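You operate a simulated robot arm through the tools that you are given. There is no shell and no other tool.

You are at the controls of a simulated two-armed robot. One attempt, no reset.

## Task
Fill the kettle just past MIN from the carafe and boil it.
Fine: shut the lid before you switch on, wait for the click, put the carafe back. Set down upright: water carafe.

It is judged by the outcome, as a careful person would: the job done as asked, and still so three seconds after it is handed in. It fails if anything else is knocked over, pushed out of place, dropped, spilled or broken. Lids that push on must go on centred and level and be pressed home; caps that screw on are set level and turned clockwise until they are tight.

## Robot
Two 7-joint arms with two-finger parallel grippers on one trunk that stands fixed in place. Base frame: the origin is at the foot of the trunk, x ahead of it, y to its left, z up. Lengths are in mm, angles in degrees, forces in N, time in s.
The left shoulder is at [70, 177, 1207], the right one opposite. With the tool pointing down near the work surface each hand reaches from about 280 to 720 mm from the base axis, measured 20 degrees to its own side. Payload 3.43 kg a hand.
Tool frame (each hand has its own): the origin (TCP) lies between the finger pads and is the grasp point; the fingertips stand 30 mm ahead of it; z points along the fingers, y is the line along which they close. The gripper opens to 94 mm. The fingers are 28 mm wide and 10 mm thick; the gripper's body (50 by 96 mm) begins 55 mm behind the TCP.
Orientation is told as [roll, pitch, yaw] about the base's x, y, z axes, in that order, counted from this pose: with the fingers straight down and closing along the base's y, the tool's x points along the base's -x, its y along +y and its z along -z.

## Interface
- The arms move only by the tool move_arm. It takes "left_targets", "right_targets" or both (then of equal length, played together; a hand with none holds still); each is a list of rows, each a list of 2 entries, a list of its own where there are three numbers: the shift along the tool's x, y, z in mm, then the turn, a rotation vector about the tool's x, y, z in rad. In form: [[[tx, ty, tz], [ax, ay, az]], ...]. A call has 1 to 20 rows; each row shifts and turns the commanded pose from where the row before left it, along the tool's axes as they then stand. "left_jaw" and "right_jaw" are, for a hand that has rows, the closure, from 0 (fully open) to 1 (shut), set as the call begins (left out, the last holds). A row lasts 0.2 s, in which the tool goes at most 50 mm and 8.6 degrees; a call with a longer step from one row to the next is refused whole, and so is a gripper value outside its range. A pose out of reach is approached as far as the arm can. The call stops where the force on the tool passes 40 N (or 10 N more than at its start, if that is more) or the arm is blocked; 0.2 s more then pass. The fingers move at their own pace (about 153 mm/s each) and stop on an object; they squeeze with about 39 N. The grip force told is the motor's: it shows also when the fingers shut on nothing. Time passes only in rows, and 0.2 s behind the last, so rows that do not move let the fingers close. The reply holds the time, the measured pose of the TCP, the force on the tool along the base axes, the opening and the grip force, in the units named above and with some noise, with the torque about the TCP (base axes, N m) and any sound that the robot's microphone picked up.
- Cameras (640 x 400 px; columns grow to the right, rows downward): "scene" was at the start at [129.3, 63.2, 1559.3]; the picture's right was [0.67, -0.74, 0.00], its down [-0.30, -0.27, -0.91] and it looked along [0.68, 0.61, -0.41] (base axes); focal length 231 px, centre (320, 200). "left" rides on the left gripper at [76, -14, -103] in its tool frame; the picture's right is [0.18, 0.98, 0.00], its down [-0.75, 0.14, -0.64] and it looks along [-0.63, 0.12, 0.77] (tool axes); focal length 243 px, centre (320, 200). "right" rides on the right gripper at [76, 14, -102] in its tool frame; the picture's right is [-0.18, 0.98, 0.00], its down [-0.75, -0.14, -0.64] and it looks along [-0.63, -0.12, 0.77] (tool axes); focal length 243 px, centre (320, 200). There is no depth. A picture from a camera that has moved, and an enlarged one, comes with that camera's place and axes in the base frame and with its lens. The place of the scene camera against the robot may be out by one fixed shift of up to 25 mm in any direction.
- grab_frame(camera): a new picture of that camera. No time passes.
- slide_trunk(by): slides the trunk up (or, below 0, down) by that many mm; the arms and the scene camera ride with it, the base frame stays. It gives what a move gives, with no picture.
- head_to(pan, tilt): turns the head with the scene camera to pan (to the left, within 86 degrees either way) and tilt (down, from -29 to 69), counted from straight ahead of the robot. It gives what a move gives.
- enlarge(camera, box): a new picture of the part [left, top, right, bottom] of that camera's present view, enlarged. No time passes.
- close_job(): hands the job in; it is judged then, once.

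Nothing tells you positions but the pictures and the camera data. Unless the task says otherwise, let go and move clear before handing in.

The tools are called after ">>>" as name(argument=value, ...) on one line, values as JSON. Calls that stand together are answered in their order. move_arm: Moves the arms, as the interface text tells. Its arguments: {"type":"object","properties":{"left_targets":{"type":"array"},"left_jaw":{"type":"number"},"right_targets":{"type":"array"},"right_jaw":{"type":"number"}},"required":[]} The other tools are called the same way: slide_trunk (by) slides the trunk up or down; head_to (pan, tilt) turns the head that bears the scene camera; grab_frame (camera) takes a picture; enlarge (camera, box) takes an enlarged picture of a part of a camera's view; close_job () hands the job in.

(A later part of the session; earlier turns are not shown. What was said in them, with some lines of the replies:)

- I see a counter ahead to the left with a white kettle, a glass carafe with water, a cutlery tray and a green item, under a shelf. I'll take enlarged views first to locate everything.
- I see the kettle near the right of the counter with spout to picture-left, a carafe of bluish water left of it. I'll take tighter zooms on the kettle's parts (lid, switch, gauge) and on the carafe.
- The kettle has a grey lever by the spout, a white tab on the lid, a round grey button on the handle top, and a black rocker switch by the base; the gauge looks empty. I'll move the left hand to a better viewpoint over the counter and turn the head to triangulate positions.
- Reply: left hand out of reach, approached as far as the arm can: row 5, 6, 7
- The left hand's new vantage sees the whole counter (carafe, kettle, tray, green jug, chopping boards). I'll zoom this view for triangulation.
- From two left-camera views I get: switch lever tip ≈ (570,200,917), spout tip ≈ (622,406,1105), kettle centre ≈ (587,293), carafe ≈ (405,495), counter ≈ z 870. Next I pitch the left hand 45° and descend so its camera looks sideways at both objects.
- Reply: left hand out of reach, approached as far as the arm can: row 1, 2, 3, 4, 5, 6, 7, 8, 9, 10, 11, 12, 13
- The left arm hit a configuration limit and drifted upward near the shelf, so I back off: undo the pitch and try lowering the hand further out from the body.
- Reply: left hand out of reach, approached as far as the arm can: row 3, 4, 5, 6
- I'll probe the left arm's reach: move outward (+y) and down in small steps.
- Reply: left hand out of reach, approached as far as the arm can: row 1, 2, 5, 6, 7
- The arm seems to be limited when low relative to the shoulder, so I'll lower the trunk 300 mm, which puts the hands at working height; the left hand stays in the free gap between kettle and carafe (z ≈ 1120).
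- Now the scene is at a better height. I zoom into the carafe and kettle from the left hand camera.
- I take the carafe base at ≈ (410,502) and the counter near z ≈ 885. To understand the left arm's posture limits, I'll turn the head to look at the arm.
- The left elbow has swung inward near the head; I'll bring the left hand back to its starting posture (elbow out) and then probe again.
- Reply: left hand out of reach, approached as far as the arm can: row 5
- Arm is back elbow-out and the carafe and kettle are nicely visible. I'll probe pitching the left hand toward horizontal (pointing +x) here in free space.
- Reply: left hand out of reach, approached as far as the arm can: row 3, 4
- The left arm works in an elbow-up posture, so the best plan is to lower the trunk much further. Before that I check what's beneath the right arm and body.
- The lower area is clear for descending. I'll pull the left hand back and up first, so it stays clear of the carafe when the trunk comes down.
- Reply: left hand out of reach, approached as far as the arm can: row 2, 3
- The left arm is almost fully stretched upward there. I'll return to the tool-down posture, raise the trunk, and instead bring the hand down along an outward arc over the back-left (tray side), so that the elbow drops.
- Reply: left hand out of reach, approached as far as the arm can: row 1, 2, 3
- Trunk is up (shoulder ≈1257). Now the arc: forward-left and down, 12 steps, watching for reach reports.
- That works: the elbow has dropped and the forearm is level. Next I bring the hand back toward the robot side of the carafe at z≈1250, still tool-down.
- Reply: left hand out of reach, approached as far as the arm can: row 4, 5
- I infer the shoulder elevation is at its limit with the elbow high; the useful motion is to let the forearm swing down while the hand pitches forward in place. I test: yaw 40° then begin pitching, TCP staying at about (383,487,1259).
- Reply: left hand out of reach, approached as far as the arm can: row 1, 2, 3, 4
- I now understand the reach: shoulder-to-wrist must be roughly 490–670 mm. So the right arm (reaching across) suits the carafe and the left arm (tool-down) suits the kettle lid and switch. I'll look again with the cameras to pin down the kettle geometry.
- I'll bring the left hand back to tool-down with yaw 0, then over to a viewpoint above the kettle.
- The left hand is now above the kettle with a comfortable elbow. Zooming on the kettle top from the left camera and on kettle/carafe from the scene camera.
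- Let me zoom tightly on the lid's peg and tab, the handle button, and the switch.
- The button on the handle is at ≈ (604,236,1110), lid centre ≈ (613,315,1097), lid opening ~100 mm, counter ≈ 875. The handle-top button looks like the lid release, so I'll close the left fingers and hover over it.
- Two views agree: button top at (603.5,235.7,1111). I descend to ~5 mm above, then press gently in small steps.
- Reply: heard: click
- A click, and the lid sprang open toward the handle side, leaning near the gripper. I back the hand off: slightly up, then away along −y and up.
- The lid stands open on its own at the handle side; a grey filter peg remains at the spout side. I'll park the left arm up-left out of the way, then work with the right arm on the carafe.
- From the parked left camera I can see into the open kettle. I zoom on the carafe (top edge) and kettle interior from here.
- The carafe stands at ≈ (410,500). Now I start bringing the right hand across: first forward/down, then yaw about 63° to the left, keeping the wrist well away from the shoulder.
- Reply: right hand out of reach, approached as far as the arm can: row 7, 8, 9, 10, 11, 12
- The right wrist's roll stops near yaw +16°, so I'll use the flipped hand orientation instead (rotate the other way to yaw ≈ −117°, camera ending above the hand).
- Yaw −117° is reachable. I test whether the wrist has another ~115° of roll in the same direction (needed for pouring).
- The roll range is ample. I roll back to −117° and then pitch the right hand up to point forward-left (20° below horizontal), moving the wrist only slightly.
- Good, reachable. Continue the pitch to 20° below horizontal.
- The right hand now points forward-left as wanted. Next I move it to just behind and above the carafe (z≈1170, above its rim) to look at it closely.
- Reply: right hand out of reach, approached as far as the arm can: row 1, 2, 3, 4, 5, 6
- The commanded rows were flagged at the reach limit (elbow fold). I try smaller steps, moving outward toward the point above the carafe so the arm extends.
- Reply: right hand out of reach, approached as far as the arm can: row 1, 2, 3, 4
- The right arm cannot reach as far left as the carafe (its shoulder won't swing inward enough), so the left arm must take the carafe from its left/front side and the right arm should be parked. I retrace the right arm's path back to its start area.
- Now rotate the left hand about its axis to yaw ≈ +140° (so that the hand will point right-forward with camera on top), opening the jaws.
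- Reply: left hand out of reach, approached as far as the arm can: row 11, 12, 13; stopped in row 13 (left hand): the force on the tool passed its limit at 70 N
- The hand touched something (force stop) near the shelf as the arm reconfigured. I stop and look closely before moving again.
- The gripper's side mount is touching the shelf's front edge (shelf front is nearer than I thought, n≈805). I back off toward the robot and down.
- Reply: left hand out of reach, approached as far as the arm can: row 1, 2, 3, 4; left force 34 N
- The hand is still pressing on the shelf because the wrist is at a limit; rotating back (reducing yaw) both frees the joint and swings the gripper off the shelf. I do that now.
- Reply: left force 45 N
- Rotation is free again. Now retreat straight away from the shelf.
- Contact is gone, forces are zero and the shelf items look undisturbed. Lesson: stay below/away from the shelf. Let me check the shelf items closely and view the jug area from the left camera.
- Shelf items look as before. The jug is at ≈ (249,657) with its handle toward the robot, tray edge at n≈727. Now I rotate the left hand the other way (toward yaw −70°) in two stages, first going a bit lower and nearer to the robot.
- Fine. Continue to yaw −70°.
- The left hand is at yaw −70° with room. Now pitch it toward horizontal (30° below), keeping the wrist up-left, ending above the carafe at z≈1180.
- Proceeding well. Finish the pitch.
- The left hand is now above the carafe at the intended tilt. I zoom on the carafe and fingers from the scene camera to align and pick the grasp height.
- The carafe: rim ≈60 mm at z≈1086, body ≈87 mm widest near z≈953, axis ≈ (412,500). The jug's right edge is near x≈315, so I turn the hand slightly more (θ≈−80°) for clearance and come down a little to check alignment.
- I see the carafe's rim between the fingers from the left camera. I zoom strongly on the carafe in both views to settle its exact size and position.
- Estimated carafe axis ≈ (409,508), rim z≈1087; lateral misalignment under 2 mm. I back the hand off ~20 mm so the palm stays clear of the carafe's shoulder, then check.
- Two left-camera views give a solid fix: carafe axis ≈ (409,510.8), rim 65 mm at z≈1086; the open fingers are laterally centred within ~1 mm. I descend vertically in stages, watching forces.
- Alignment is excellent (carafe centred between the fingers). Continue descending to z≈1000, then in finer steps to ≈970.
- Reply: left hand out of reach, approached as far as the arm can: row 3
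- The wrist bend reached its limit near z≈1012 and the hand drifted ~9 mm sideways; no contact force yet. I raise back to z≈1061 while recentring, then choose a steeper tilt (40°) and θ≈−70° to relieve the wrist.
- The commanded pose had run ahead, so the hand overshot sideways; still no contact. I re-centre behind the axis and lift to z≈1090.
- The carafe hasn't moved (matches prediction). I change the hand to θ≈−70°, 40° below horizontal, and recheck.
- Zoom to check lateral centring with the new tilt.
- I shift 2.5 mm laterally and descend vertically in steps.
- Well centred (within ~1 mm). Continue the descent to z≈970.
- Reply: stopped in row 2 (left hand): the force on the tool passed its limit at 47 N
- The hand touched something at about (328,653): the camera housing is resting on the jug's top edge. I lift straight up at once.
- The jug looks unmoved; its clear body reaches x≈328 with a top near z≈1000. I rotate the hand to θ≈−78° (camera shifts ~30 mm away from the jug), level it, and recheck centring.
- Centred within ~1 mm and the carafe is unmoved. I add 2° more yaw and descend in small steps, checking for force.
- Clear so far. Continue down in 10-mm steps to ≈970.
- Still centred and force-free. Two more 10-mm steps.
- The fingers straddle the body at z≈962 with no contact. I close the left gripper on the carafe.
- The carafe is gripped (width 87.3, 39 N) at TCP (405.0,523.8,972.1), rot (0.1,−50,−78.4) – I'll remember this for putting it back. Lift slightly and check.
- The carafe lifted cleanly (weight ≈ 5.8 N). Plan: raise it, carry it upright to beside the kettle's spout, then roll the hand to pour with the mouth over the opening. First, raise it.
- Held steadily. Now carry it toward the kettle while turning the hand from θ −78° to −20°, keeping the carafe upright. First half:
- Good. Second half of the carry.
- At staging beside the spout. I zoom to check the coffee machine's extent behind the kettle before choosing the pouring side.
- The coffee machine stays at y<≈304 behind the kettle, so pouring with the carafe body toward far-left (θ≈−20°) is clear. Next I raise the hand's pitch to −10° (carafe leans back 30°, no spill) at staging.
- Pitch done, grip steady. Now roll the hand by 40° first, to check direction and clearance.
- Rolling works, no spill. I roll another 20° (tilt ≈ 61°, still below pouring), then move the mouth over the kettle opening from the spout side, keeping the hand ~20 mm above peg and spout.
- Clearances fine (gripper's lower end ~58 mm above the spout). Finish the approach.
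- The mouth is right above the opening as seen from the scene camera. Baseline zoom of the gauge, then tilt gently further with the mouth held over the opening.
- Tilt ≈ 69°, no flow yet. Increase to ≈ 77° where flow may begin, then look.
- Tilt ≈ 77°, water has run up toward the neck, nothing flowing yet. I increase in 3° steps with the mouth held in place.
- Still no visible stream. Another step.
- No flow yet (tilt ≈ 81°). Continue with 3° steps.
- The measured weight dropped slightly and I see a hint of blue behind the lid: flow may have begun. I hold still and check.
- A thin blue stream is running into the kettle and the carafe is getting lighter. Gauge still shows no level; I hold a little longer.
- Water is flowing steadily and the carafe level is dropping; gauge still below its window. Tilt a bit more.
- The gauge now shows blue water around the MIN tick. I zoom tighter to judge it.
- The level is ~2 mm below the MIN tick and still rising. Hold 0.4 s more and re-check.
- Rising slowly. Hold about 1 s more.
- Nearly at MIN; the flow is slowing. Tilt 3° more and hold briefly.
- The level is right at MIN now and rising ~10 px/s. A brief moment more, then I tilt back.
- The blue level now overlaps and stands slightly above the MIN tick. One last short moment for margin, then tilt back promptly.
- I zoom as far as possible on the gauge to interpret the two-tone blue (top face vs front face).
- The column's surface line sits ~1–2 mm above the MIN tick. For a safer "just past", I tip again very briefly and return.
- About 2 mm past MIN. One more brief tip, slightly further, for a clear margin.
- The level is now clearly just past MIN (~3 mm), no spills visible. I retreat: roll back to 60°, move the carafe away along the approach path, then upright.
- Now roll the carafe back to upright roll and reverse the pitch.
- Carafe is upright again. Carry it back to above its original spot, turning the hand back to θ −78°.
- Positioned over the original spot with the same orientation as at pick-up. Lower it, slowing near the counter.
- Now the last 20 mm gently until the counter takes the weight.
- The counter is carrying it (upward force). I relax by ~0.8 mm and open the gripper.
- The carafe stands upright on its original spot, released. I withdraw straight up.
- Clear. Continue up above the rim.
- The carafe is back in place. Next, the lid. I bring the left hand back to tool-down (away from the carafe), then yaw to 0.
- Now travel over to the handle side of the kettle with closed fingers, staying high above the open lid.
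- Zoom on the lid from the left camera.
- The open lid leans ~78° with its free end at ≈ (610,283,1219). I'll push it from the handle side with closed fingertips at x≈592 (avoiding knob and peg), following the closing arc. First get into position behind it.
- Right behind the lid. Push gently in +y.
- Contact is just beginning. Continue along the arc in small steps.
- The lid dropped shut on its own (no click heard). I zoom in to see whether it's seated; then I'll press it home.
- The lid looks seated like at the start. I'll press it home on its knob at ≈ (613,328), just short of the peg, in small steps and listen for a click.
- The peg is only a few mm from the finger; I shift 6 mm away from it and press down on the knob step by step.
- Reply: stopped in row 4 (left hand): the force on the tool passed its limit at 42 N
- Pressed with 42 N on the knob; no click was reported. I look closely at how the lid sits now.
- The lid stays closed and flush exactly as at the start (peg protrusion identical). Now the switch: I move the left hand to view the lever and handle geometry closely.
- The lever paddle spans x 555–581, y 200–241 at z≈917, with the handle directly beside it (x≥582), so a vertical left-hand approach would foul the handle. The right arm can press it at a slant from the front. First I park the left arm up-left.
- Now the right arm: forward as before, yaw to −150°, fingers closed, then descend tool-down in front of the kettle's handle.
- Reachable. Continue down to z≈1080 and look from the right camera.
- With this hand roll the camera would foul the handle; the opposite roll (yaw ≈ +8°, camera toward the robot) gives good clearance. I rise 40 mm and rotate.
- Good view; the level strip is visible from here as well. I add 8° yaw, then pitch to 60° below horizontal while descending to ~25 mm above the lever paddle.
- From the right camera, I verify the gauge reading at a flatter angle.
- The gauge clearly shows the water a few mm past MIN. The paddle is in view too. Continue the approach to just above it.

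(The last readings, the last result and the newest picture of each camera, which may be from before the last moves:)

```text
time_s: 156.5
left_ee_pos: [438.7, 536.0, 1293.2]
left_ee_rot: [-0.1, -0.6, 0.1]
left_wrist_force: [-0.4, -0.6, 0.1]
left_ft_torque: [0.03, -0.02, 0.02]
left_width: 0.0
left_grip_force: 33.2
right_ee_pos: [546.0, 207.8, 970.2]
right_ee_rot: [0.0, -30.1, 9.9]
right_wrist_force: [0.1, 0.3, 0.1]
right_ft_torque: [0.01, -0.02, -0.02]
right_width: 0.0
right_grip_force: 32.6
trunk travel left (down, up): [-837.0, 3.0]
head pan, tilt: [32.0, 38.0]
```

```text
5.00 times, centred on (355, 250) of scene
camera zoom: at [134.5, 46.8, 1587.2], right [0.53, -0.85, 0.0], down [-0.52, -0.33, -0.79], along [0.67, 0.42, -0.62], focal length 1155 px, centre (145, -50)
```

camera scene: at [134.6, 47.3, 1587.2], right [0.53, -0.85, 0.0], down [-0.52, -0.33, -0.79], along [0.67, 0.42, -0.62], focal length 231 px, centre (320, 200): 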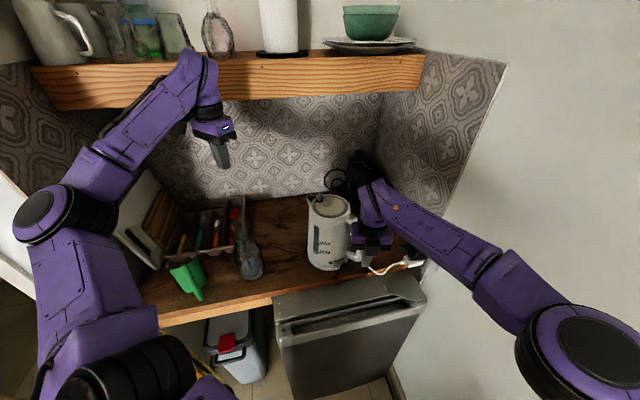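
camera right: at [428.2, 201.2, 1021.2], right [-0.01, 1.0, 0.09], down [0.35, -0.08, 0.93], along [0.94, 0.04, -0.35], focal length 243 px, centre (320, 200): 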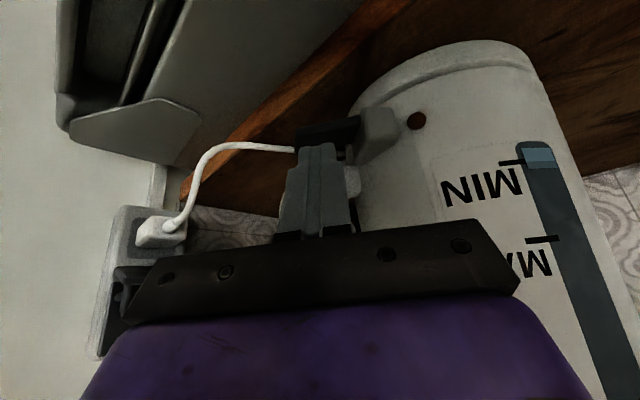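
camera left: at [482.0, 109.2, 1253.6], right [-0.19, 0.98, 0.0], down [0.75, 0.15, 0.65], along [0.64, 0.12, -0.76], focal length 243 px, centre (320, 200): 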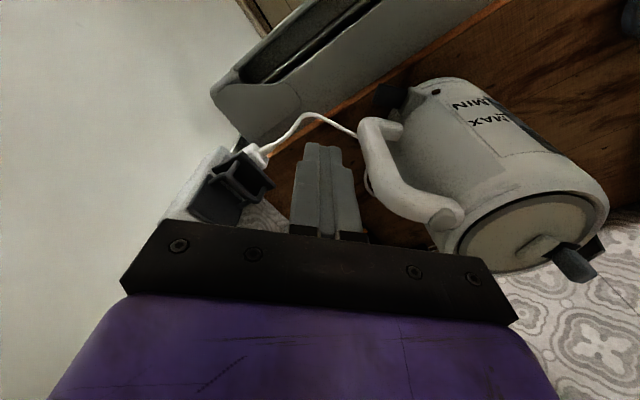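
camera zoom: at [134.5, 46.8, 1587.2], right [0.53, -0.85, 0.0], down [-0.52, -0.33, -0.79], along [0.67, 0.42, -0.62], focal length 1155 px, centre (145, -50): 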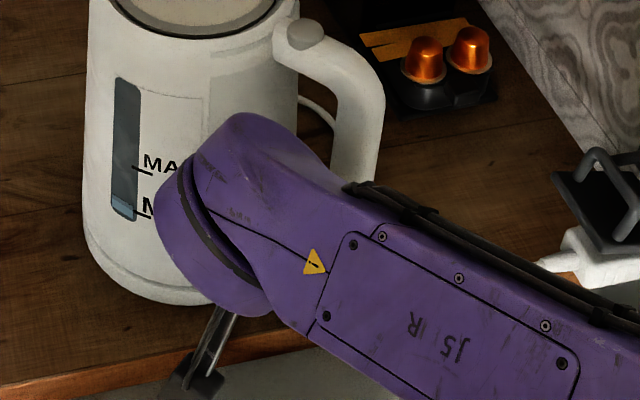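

Fingertips are over the outer part of the paddle. I lower 8 mm, shift slightly toward the paddle's middle, then press in small steps, listening for the switch.

>>> move_arm(right_targets=[[[4, 0, 7], [0, 0, 0]], [[-5, 0, 3], [0, 0, 0]], [[1.5, 0, 2.6], [0, 0, 0]], [[1.5, 0, 2.6], [0, 0, 0]]])

>>> enlarge(camera="right", box=[250, 60, 450, 240])

```text
time_s: 157.5
left_ee_pos: [437.9, 536.9, 1292.6]
left_ee_rot: [-0.1, -0.6, 0.2]
left_wrist_force: [-0.9, -0.2, -0.4]
left_ft_torque: [0.01, 0.03, -0.01]
left_width: 0.0
left_grip_force: 32.8
right_ee_pos: [552.2, 208.6, 955.6]
right_ee_rot: [-0.1, -30.0, 9.9]
right_wrist_force: [-0.4, 0.2, -0.7]
right_ft_torque: [0.02, -0.02, 0.02]
right_width: 0.0
right_grip_force: 32.9
trunk travel left (down, up): [-837.0, 3.0]
head pan, tilt: [32.0, 38.0]
```

```text
2.22 times, centred on (350, 150) of right
camera zoom: at [433.3, 202.1, 1006.6], right [-0.01, 1.0, 0.09], down [0.35, -0.08, 0.93], along [0.94, 0.04, -0.35], focal length 539 px, centre (253, 311)
```

zoom: 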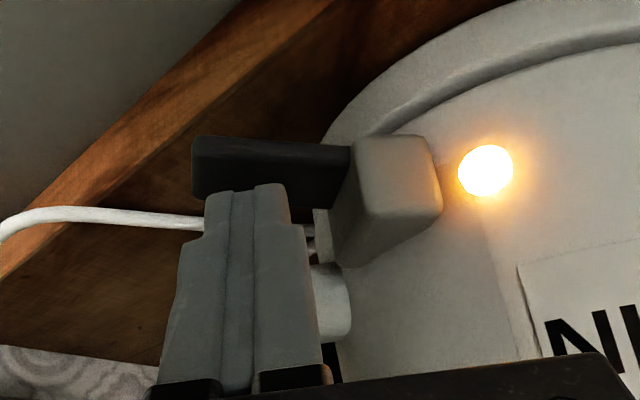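

The indicator light is on: the kettle is switched on with the lid shut. I withdraw the right hand gently, up and back.

>>> move_arm(right_targets=[[[-4, 0, -7], [0, 0, 0]], [[1.2, 0, -10], [0, 0, 0]], [[1.2, -8, -20], [0, 0.0873, 0]], [[-1, -10, -24], [0, 0.0873, 0]], [[0, -10, -25], [0, 0.0873, 0]]])

>>> enlarge(camera="right", box=[250, 20, 600, 230])

```text
time_s: 158.7
left_ee_pos: [438.2, 534.9, 1294.0]
left_ee_rot: [-0.1, -0.6, 0.2]
left_wrist_force: [-0.1, 0.9, 0.1]
left_ft_torque: [-0.02, -0.02, 0.01]
left_width: 0.0
left_grip_force: 32.5
right_ee_pos: [520.8, 174.8, 1032.9]
right_ee_rot: [0.0, -14.9, 10.0]
right_wrist_force: [-0.5, -0.3, 0.0]
right_ft_torque: [-0.03, 0.0, -0.04]
right_width: 0.0
right_grip_force: 33.0
trunk travel left (down, up): [-837.0, 3.0]
head pan, tilt: [32.0, 38.0]
```

```text
1.83 times, centred on (425, 125) of right
camera zoom: at [420.7, 171.7, 1113.6], right [0.01, 1.0, 0.05], down [0.58, -0.04, 0.81], along [0.82, 0.02, -0.58], focal length 444 px, centre (128, 337)
```

zoom: 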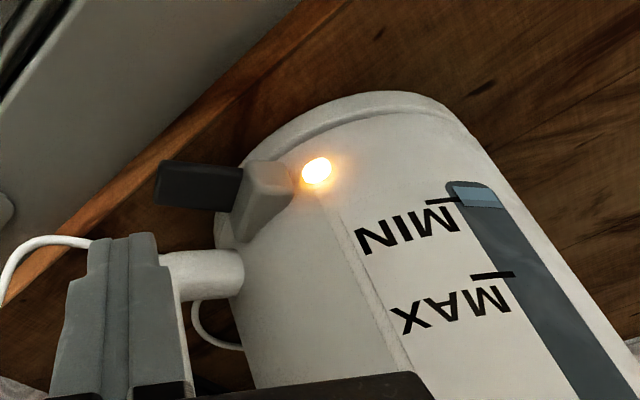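

Light stays on. I retract the right arm to its parking place while the kettle heats.

>>> move_arm(right_targets=[[[0, -7.7, -26.7], [0, 0.0873, 0]], [[2.3, -7.7, -28.3], [0, 0.0873, 0]], [[4.8, -7.7, -29.7], [0, 0.0873, 0]], [[0, 0, 0], [0, 0, 0.0873]], [[0, 0, 0], [0, 0, 0.0873]], [[16, 0, -36.7], [0, 0, 0]], [[16, 0, -36.7], [0, 0, 0]], [[16, -5, -36.7], [0, 0, 0]], [[16, -8, -36.7], [0, 0, 0]], [[16, -8, -36.7], [0, 0, 0]], [[16, -10, -36.7], [0, 0, 0]], [[14.8, -24.8, -16.3], [0, 0, 0]], [[14.8, -24.8, -16.3], [0, 0, 0]], [[14.8, -24.8, -16.3], [0, 0, 0]], [[14.8, -24.8, -16.3], [0, 0, 0]]])

>>> grab_frame(camera="scene")

>>> enlarge(camera="scene", box=[290, 170, 390, 290])

```text
time_s: 161.9
left_ee_pos: [437.3, 534.5, 1295.0]
left_ee_rot: [0.0, -0.7, 0.2]
left_wrist_force: [-1.4, 0.0, 0.0]
left_ft_torque: [0.03, 0.0, 0.0]
left_width: 0.1
left_grip_force: 32.9
right_ee_pos: [345.4, 16.9, 1398.6]
right_ee_rot: [0.0, 0.0, -0.1]
right_wrist_force: [0.4, -1.8, 0.3]
right_ft_torque: [0.02, 0.01, -0.02]
right_width: 0.0
right_grip_force: 32.9
trunk travel left (down, up): [-837.0, 3.0]
head pan, tilt: [32.0, 38.0]
```

```text
taken
camera scene: at [132.7, 44.7, 1587.3], right [0.53, -0.85, 0.0], down [-0.52, -0.33, -0.79], along [0.67, 0.42, -0.61], focal length 231 px, centre (320, 200)
```

scene: 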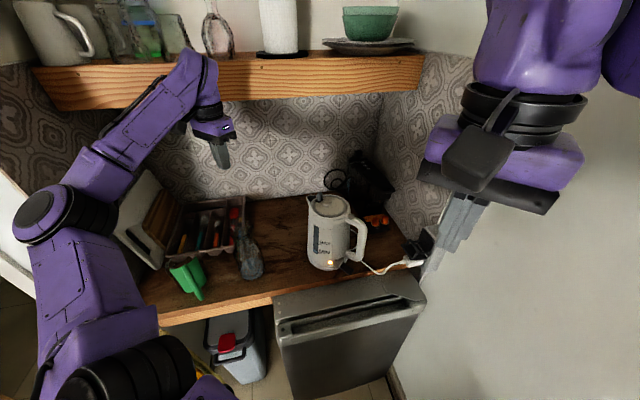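

```text
3.33 times, centred on (340, 230) of scene
camera zoom: at [132.7, 44.7, 1587.3], right [0.53, -0.85, 0.0], down [-0.52, -0.33, -0.79], along [0.67, 0.42, -0.61], focal length 770 px, centre (253, 100)
```

zoom: 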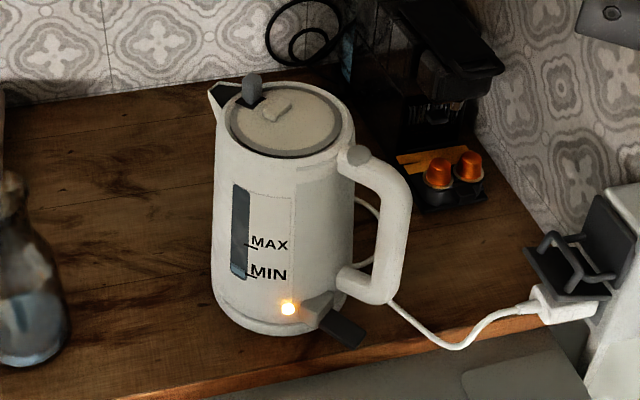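

The kettle is on, lid shut, light glowing. Now I wait for the click.

>>> move_arm(right_targets=[[[0, 0, 0], [0, 0, 0]], [[0, 0, 0], [0, 0, 0]], [[0, 0, 0], [0, 0, 0]], [[0, 0, 0], [0, 0, 0]], [[0, 0, 0], [0, 0, 0]], [[0, 0, 0], [0, 0, 0]], [[0, 0, 0], [0, 0, 0]], [[0, 0, 0], [0, 0, 0]], [[0, 0, 0], [0, 0, 0]], [[0, 0, 0], [0, 0, 0]], [[0, 0, 0], [0, 0, 0]], [[0, 0, 0], [0, 0, 0]], [[0, 0, 0], [0, 0, 0]], [[0, 0, 0], [0, 0, 0]], [[0, 0, 0], [0, 0, 0]], [[0, 0, 0], [0, 0, 0]], [[0, 0, 0], [0, 0, 0]], [[0, 0, 0], [0, 0, 0]], [[0, 0, 0], [0, 0, 0]], [[0, 0, 0], [0, 0, 0]]])

>>> move_arm(right_targets=[[[0, 0, 0], [0, 0, 0]], [[0, 0, 0], [0, 0, 0]], [[0, 0, 0], [0, 0, 0]], [[0, 0, 0], [0, 0, 0]], [[0, 0, 0], [0, 0, 0]], [[0, 0, 0], [0, 0, 0]], [[0, 0, 0], [0, 0, 0]], [[0, 0, 0], [0, 0, 0]], [[0, 0, 0], [0, 0, 0]], [[0, 0, 0], [0, 0, 0]], [[0, 0, 0], [0, 0, 0]], [[0, 0, 0], [0, 0, 0]], [[0, 0, 0], [0, 0, 0]], [[0, 0, 0], [0, 0, 0]], [[0, 0, 0], [0, 0, 0]], [[0, 0, 0], [0, 0, 0]], [[0, 0, 0], [0, 0, 0]], [[0, 0, 0], [0, 0, 0]], [[0, 0, 0], [0, 0, 0]], [[0, 0, 0], [0, 0, 0]]])

>>> enlarge(camera="scene", box=[290, 170, 390, 290])

```text
time_s: 166.1
left_ee_pos: [438.2, 535.7, 1293.1]
left_ee_rot: [-0.1, -0.6, 0.2]
left_wrist_force: [-1.0, -1.2, -0.8]
left_ft_torque: [0.05, 0.0, 0.0]
left_width: 0.0
left_grip_force: 32.8
right_ee_pos: [347.5, 18.6, 1398.8]
right_ee_rot: [0.0, 0.0, -0.1]
right_wrist_force: [-0.1, -0.2, 0.2]
right_ft_torque: [-0.04, 0.01, 0.03]
right_width: 0.0
right_grip_force: 32.6
trunk travel left (down, up): [-837.0, 3.0]
head pan, tilt: [32.0, 38.0]
```

```text
time_s: 170.3
left_ee_pos: [439.8, 535.7, 1292.5]
left_ee_rot: [-0.2, -0.5, 0.3]
left_wrist_force: [-0.8, 0.4, 0.7]
left_ft_torque: [-0.02, -0.02, -0.01]
left_width: 0.1
left_grip_force: 32.7
right_ee_pos: [346.2, 20.2, 1398.7]
right_ee_rot: [0.0, 0.0, -0.1]
right_wrist_force: [-0.6, 0.3, 0.0]
right_ft_torque: [-0.02, 0.0, -0.01]
right_width: 0.0
right_grip_force: 32.8
trunk travel left (down, up): [-837.0, 3.0]
head pan, tilt: [32.0, 38.0]
```

```text
3.33 times, centred on (340, 230) of scene
camera zoom: at [134.1, 46.7, 1587.2], right [0.53, -0.85, 0.0], down [-0.52, -0.33, -0.79], along [0.67, 0.42, -0.62], focal length 770 px, centre (253, 100)
```

zoom: 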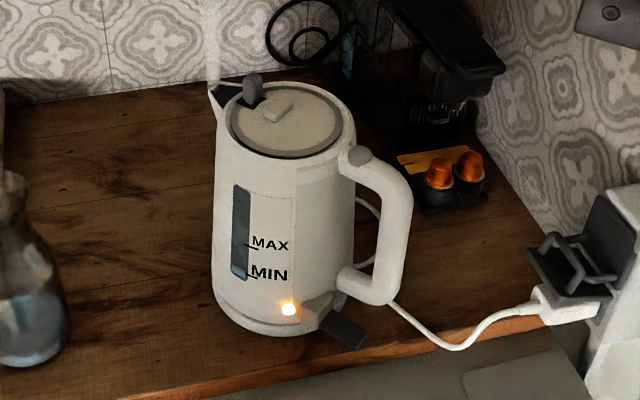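

Steam is starting at the spout, light still on, no click yet. Keep waiting.

>>> move_arm(right_targets=[[[0, 0, 0], [0, 0, 0]], [[0, 0, 0], [0, 0, 0]], [[0, 0, 0], [0, 0, 0]], [[0, 0, 0], [0, 0, 0]], [[0, 0, 0], [0, 0, 0]], [[0, 0, 0], [0, 0, 0]], [[0, 0, 0], [0, 0, 0]], [[0, 0, 0], [0, 0, 0]], [[0, 0, 0], [0, 0, 0]], [[0, 0, 0], [0, 0, 0]], [[0, 0, 0], [0, 0, 0]], [[0, 0, 0], [0, 0, 0]], [[0, 0, 0], [0, 0, 0]], [[0, 0, 0], [0, 0, 0]], [[0, 0, 0], [0, 0, 0]], [[0, 0, 0], [0, 0, 0]], [[0, 0, 0], [0, 0, 0]], [[0, 0, 0], [0, 0, 0]], [[0, 0, 0], [0, 0, 0]], [[0, 0, 0], [0, 0, 0]]])

>>> enlarge(camera="scene", box=[290, 150, 390, 290])

>>> enlarge(camera="scene", box=[305, 235, 345, 275])

```text
time_s: 174.5
left_ee_pos: [437.9, 534.8, 1293.9]
left_ee_rot: [-0.1, -0.5, 0.3]
left_wrist_force: [-0.2, 0.2, -0.1]
left_ft_torque: [0.02, -0.03, 0.01]
left_width: 0.0
left_grip_force: 32.9
right_ee_pos: [347.3, 19.2, 1398.4]
right_ee_rot: [0.0, -0.1, -0.1]
right_wrist_force: [-0.7, 0.7, -0.4]
right_ft_torque: [0.03, -0.02, -0.02]
right_width: 0.0
right_grip_force: 33.3
trunk travel left (down, up): [-837.0, 3.0]
head pan, tilt: [32.0, 38.0]
```

```text
2.86 times, centred on (340, 220) of scene
camera zoom: at [134.1, 46.7, 1587.2], right [0.53, -0.85, 0.0], down [-0.52, -0.33, -0.79], along [0.67, 0.42, -0.62], focal length 660 px, centre (263, 143)
```

zoom: 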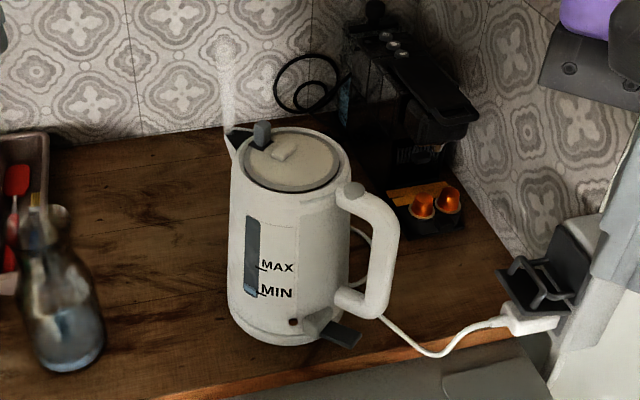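

```text
10.00 times, centred on (325, 255) of scene
camera zoom: at [134.1, 46.7, 1587.2], right [0.53, -0.85, 0.0], down [-0.52, -0.33, -0.79], along [0.67, 0.42, -0.62], focal length 2310 px, centre (270, -350)
```

zoom: 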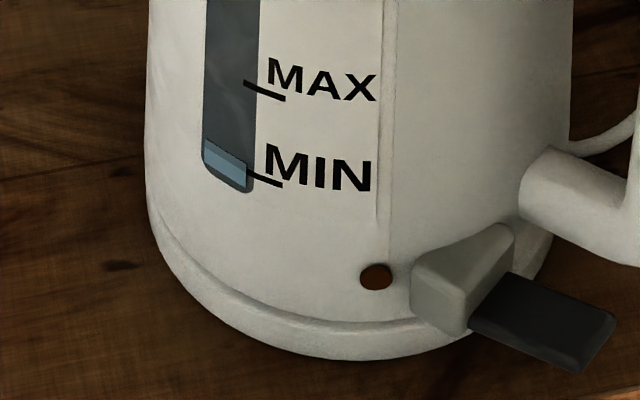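

The light has gone off and steam is rising; the lever looks popped back up. No click was reported yet in text, so I wait further and keep watching.

>>> move_arm(right_targets=[[[0, 0, 0], [0, 0, 0]], [[0, 0, 0], [0, 0, 0]], [[0, 0, 0], [0, 0, 0]], [[0, 0, 0], [0, 0, 0]], [[0, 0, 0], [0, 0, 0]], [[0, 0, 0], [0, 0, 0]], [[0, 0, 0], [0, 0, 0]], [[0, 0, 0], [0, 0, 0]], [[0, 0, 0], [0, 0, 0]], [[0, 0, 0], [0, 0, 0]]])

>>> enlarge(camera="scene", box=[290, 150, 390, 290])

>>> enlarge(camera="scene", box=[300, 170, 370, 230])

```text
time_s: 176.7
left_ee_pos: [438.4, 535.0, 1292.8]
left_ee_rot: [-0.1, -0.6, 0.2]
left_wrist_force: [-0.5, 0.3, 0.7]
left_ft_torque: [-0.02, 0.0, -0.02]
left_width: 0.0
left_grip_force: 32.3
right_ee_pos: [346.8, 18.6, 1399.0]
right_ee_rot: [0.1, 0.0, -0.1]
right_wrist_force: [-0.4, 0.3, -0.1]
right_ft_torque: [0.01, -0.03, -0.02]
right_width: 0.0
right_grip_force: 32.9
trunk travel left (down, up): [-837.0, 3.0]
head pan, tilt: [32.0, 38.0]
```

```text
2.86 times, centred on (340, 220) of scene
camera zoom: at [134.1, 46.7, 1587.2], right [0.53, -0.85, 0.0], down [-0.52, -0.33, -0.79], along [0.67, 0.42, -0.62], focal length 660 px, centre (263, 143)
```

zoom: 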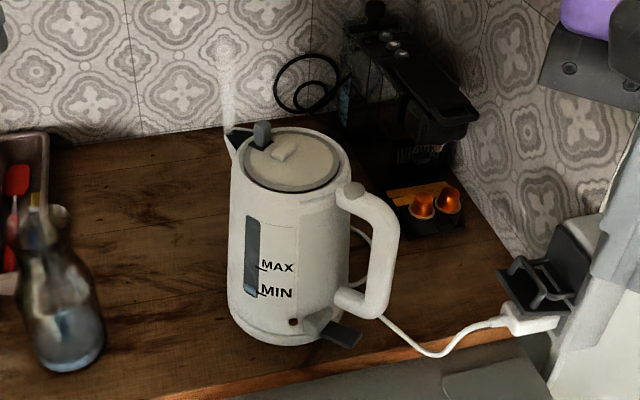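

```text
6.67 times, centred on (335, 200) of scene
camera zoom: at [134.1, 46.7, 1587.2], right [0.53, -0.85, 0.0], down [-0.52, -0.33, -0.79], along [0.67, 0.42, -0.62], focal length 1540 px, centre (220, 200)
```

zoom: 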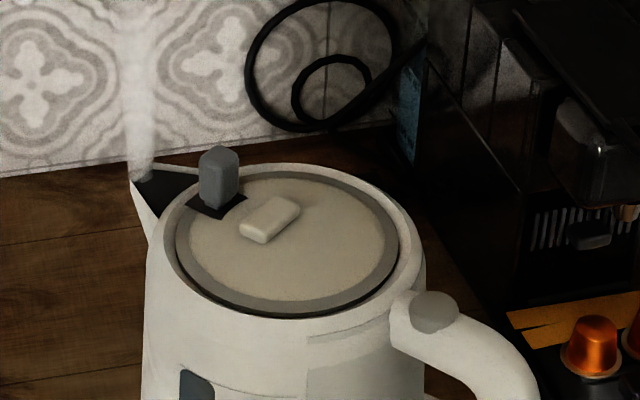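

Lever is back in its OFF position, light off, strong steam: it has boiled and cut out. I wait a few more seconds in case another sound comes, and check the surroundings.

>>> move_arm(right_targets=[[[0, 0, 0], [0, 0, 0]], [[0, 0, 0], [0, 0, 0]], [[0, 0, 0], [0, 0, 0]], [[0, 0, 0], [0, 0, 0]], [[0, 0, 0], [0, 0, 0]], [[0, 0, 0], [0, 0, 0]], [[0, 0, 0], [0, 0, 0]], [[0, 0, 0], [0, 0, 0]], [[0, 0, 0], [0, 0, 0]], [[0, 0, 0], [0, 0, 0]], [[0, 0, 0], [0, 0, 0]], [[0, 0, 0], [0, 0, 0]], [[0, 0, 0], [0, 0, 0]], [[0, 0, 0], [0, 0, 0]], [[0, 0, 0], [0, 0, 0]], [[0, 0, 0], [0, 0, 0]], [[0, 0, 0], [0, 0, 0]], [[0, 0, 0], [0, 0, 0]], [[0, 0, 0], [0, 0, 0]], [[0, 0, 0], [0, 0, 0]]])

>>> head_to(pan=42.2, tilt=23.9)

>>> grab_frame(camera="scene")

>>> enlarge(camera="scene", box=[180, 220, 340, 360])

>>> enlarge(camera="scene", box=[320, 210, 480, 360])

>>> enlarge(camera="scene", box=[190, 40, 510, 240])

```text
time_s: 180.9
left_ee_pos: [438.8, 536.3, 1293.7]
left_ee_rot: [-0.1, -0.6, 0.3]
left_wrist_force: [0.3, 0.2, 0.4]
left_ft_torque: [-0.01, 0.04, 0.02]
left_width: 0.1
left_grip_force: 33.2
right_ee_pos: [346.5, 18.3, 1398.2]
right_ee_rot: [0.0, 0.0, -0.1]
right_wrist_force: [0.5, 0.1, -0.4]
right_ft_torque: [-0.01, 0.01, 0.01]
right_width: 0.1
right_grip_force: 33.0
trunk travel left (down, up): [-837.0, 3.0]
head pan, tilt: [32.0, 38.0]
```

```text
time_s: 181.7
left_ee_pos: [438.8, 536.2, 1292.9]
left_ee_rot: [-0.1, -0.6, 0.2]
left_wrist_force: [0.0, 0.1, 0.5]
left_ft_torque: [0.01, 0.03, 0.02]
left_width: 0.1
left_grip_force: 33.2
right_ee_pos: [346.6, 18.8, 1398.9]
right_ee_rot: [0.0, 0.0, -0.1]
right_wrist_force: [0.2, -0.8, -0.2]
right_ft_torque: [0.0, -0.03, 0.0]
right_width: 0.0
right_grip_force: 32.9
trunk travel left (down, up): [-837.0, 3.0]
head pan, tilt: [42.2, 23.9]
```

```text
taken
camera scene: at [129.3, 63.0, 1609.2], right [0.67, -0.74, 0.0], down [-0.3, -0.27, -0.91], along [0.68, 0.61, -0.41], focal length 231 px, centre (320, 200)
```

scene: 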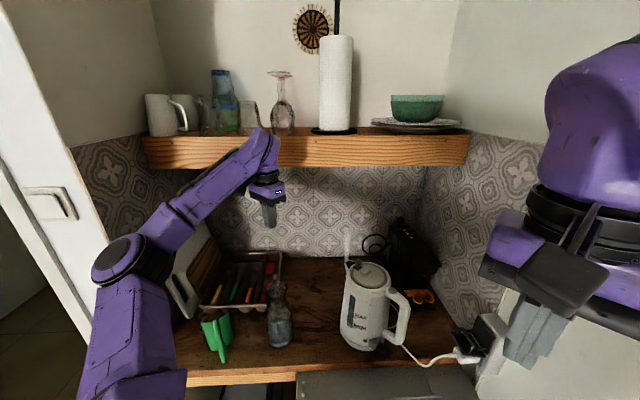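

```text
2.86 times, centred on (260, 290) of scene
camera zoom: at [129.3, 63.0, 1609.2], right [0.67, -0.74, 0.0], down [-0.3, -0.27, -0.91], along [0.68, 0.61, -0.41], focal length 660 px, centre (491, -57)
```

zoom: 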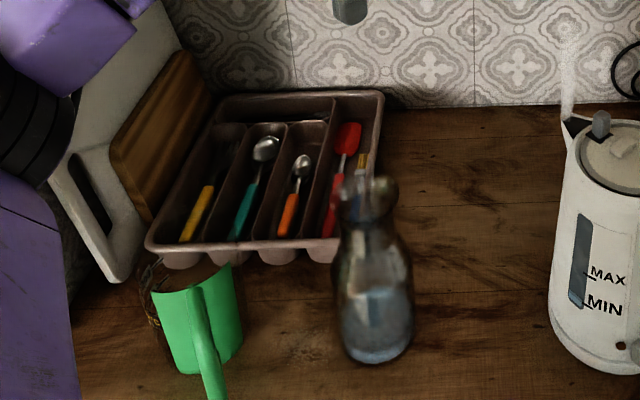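

```text
2.67 times, centred on (400, 285) of scene
camera zoom: at [129.3, 63.0, 1609.2], right [0.67, -0.74, 0.0], down [-0.3, -0.27, -0.91], along [0.68, 0.61, -0.41], focal length 616 px, centre (107, -27)
```

zoom: 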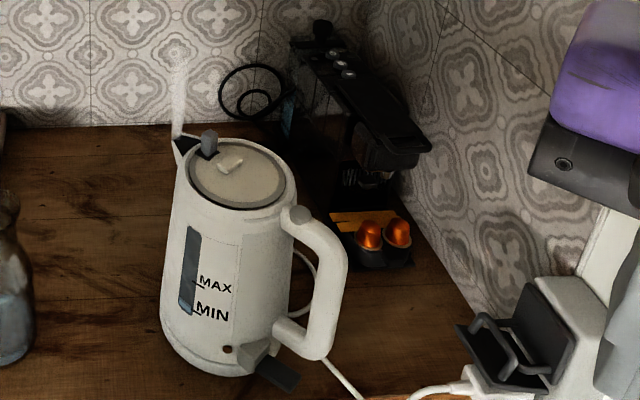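

```text
2.00 times, centred on (350, 140) of scene
camera zoom: at [129.3, 63.0, 1609.2], right [0.67, -0.74, 0.0], down [-0.3, -0.27, -0.91], along [0.68, 0.61, -0.41], focal length 462 px, centre (260, 320)
```

zoom: 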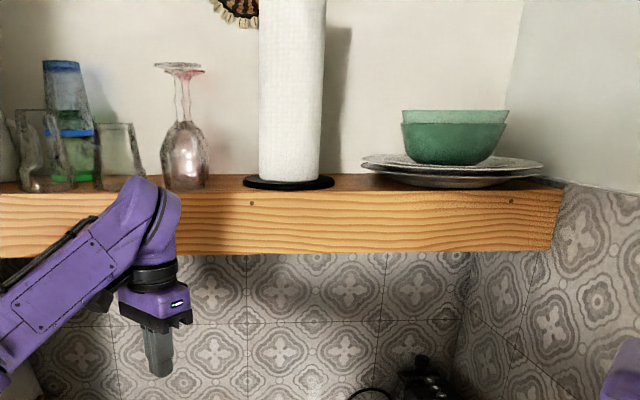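

The water has boiled and the job is ready to hand in:
- **Kettle:** the level is just past MIN and the lid is shut. The lever has popped back to off, the light is out and it is still steaming. The microphone never reported the click, but I saw the lever return to off after steam appeared.
- **Carafe:** it stands upright in its original place.
- **Surroundings:** nothing else looks moved or spilled, and both hands are clear.

>>> close_job()

```text
The job is handed in.
```

I filled the kettle to just past MIN from the carafe, shut the lid, switched it on and let it boil. I then handed the job in.

- **Fill:** the gauge shows the water about 3–4 mm above the MIN mark. I saw no spills on the counter.
- **Boil:** the light came on after I pressed the lever. Steam rose, then the light went out and the lever returned to off. The microphone never reported the click, so the lever and light are my only evidence that it cut out by itself.
- **Lid:** it dropped shut and sits as it did at the start. I pressed the knob with about 42 N and heard no latch click, but it stayed closed through the boil.
- **Carafe:** it is upright, back on the spot I took it from, with some water left in it.
- **Contacts:** the left hand pushed against the shelf's front edge, peaking at about 70 N. The hand, probably its camera housing, also pressed on the rim of the green measuring jug with about 47 N. Nothing on the shelf or counter looked moved in the pictures afterwards.

Both hands ended empty and clear of the counter.
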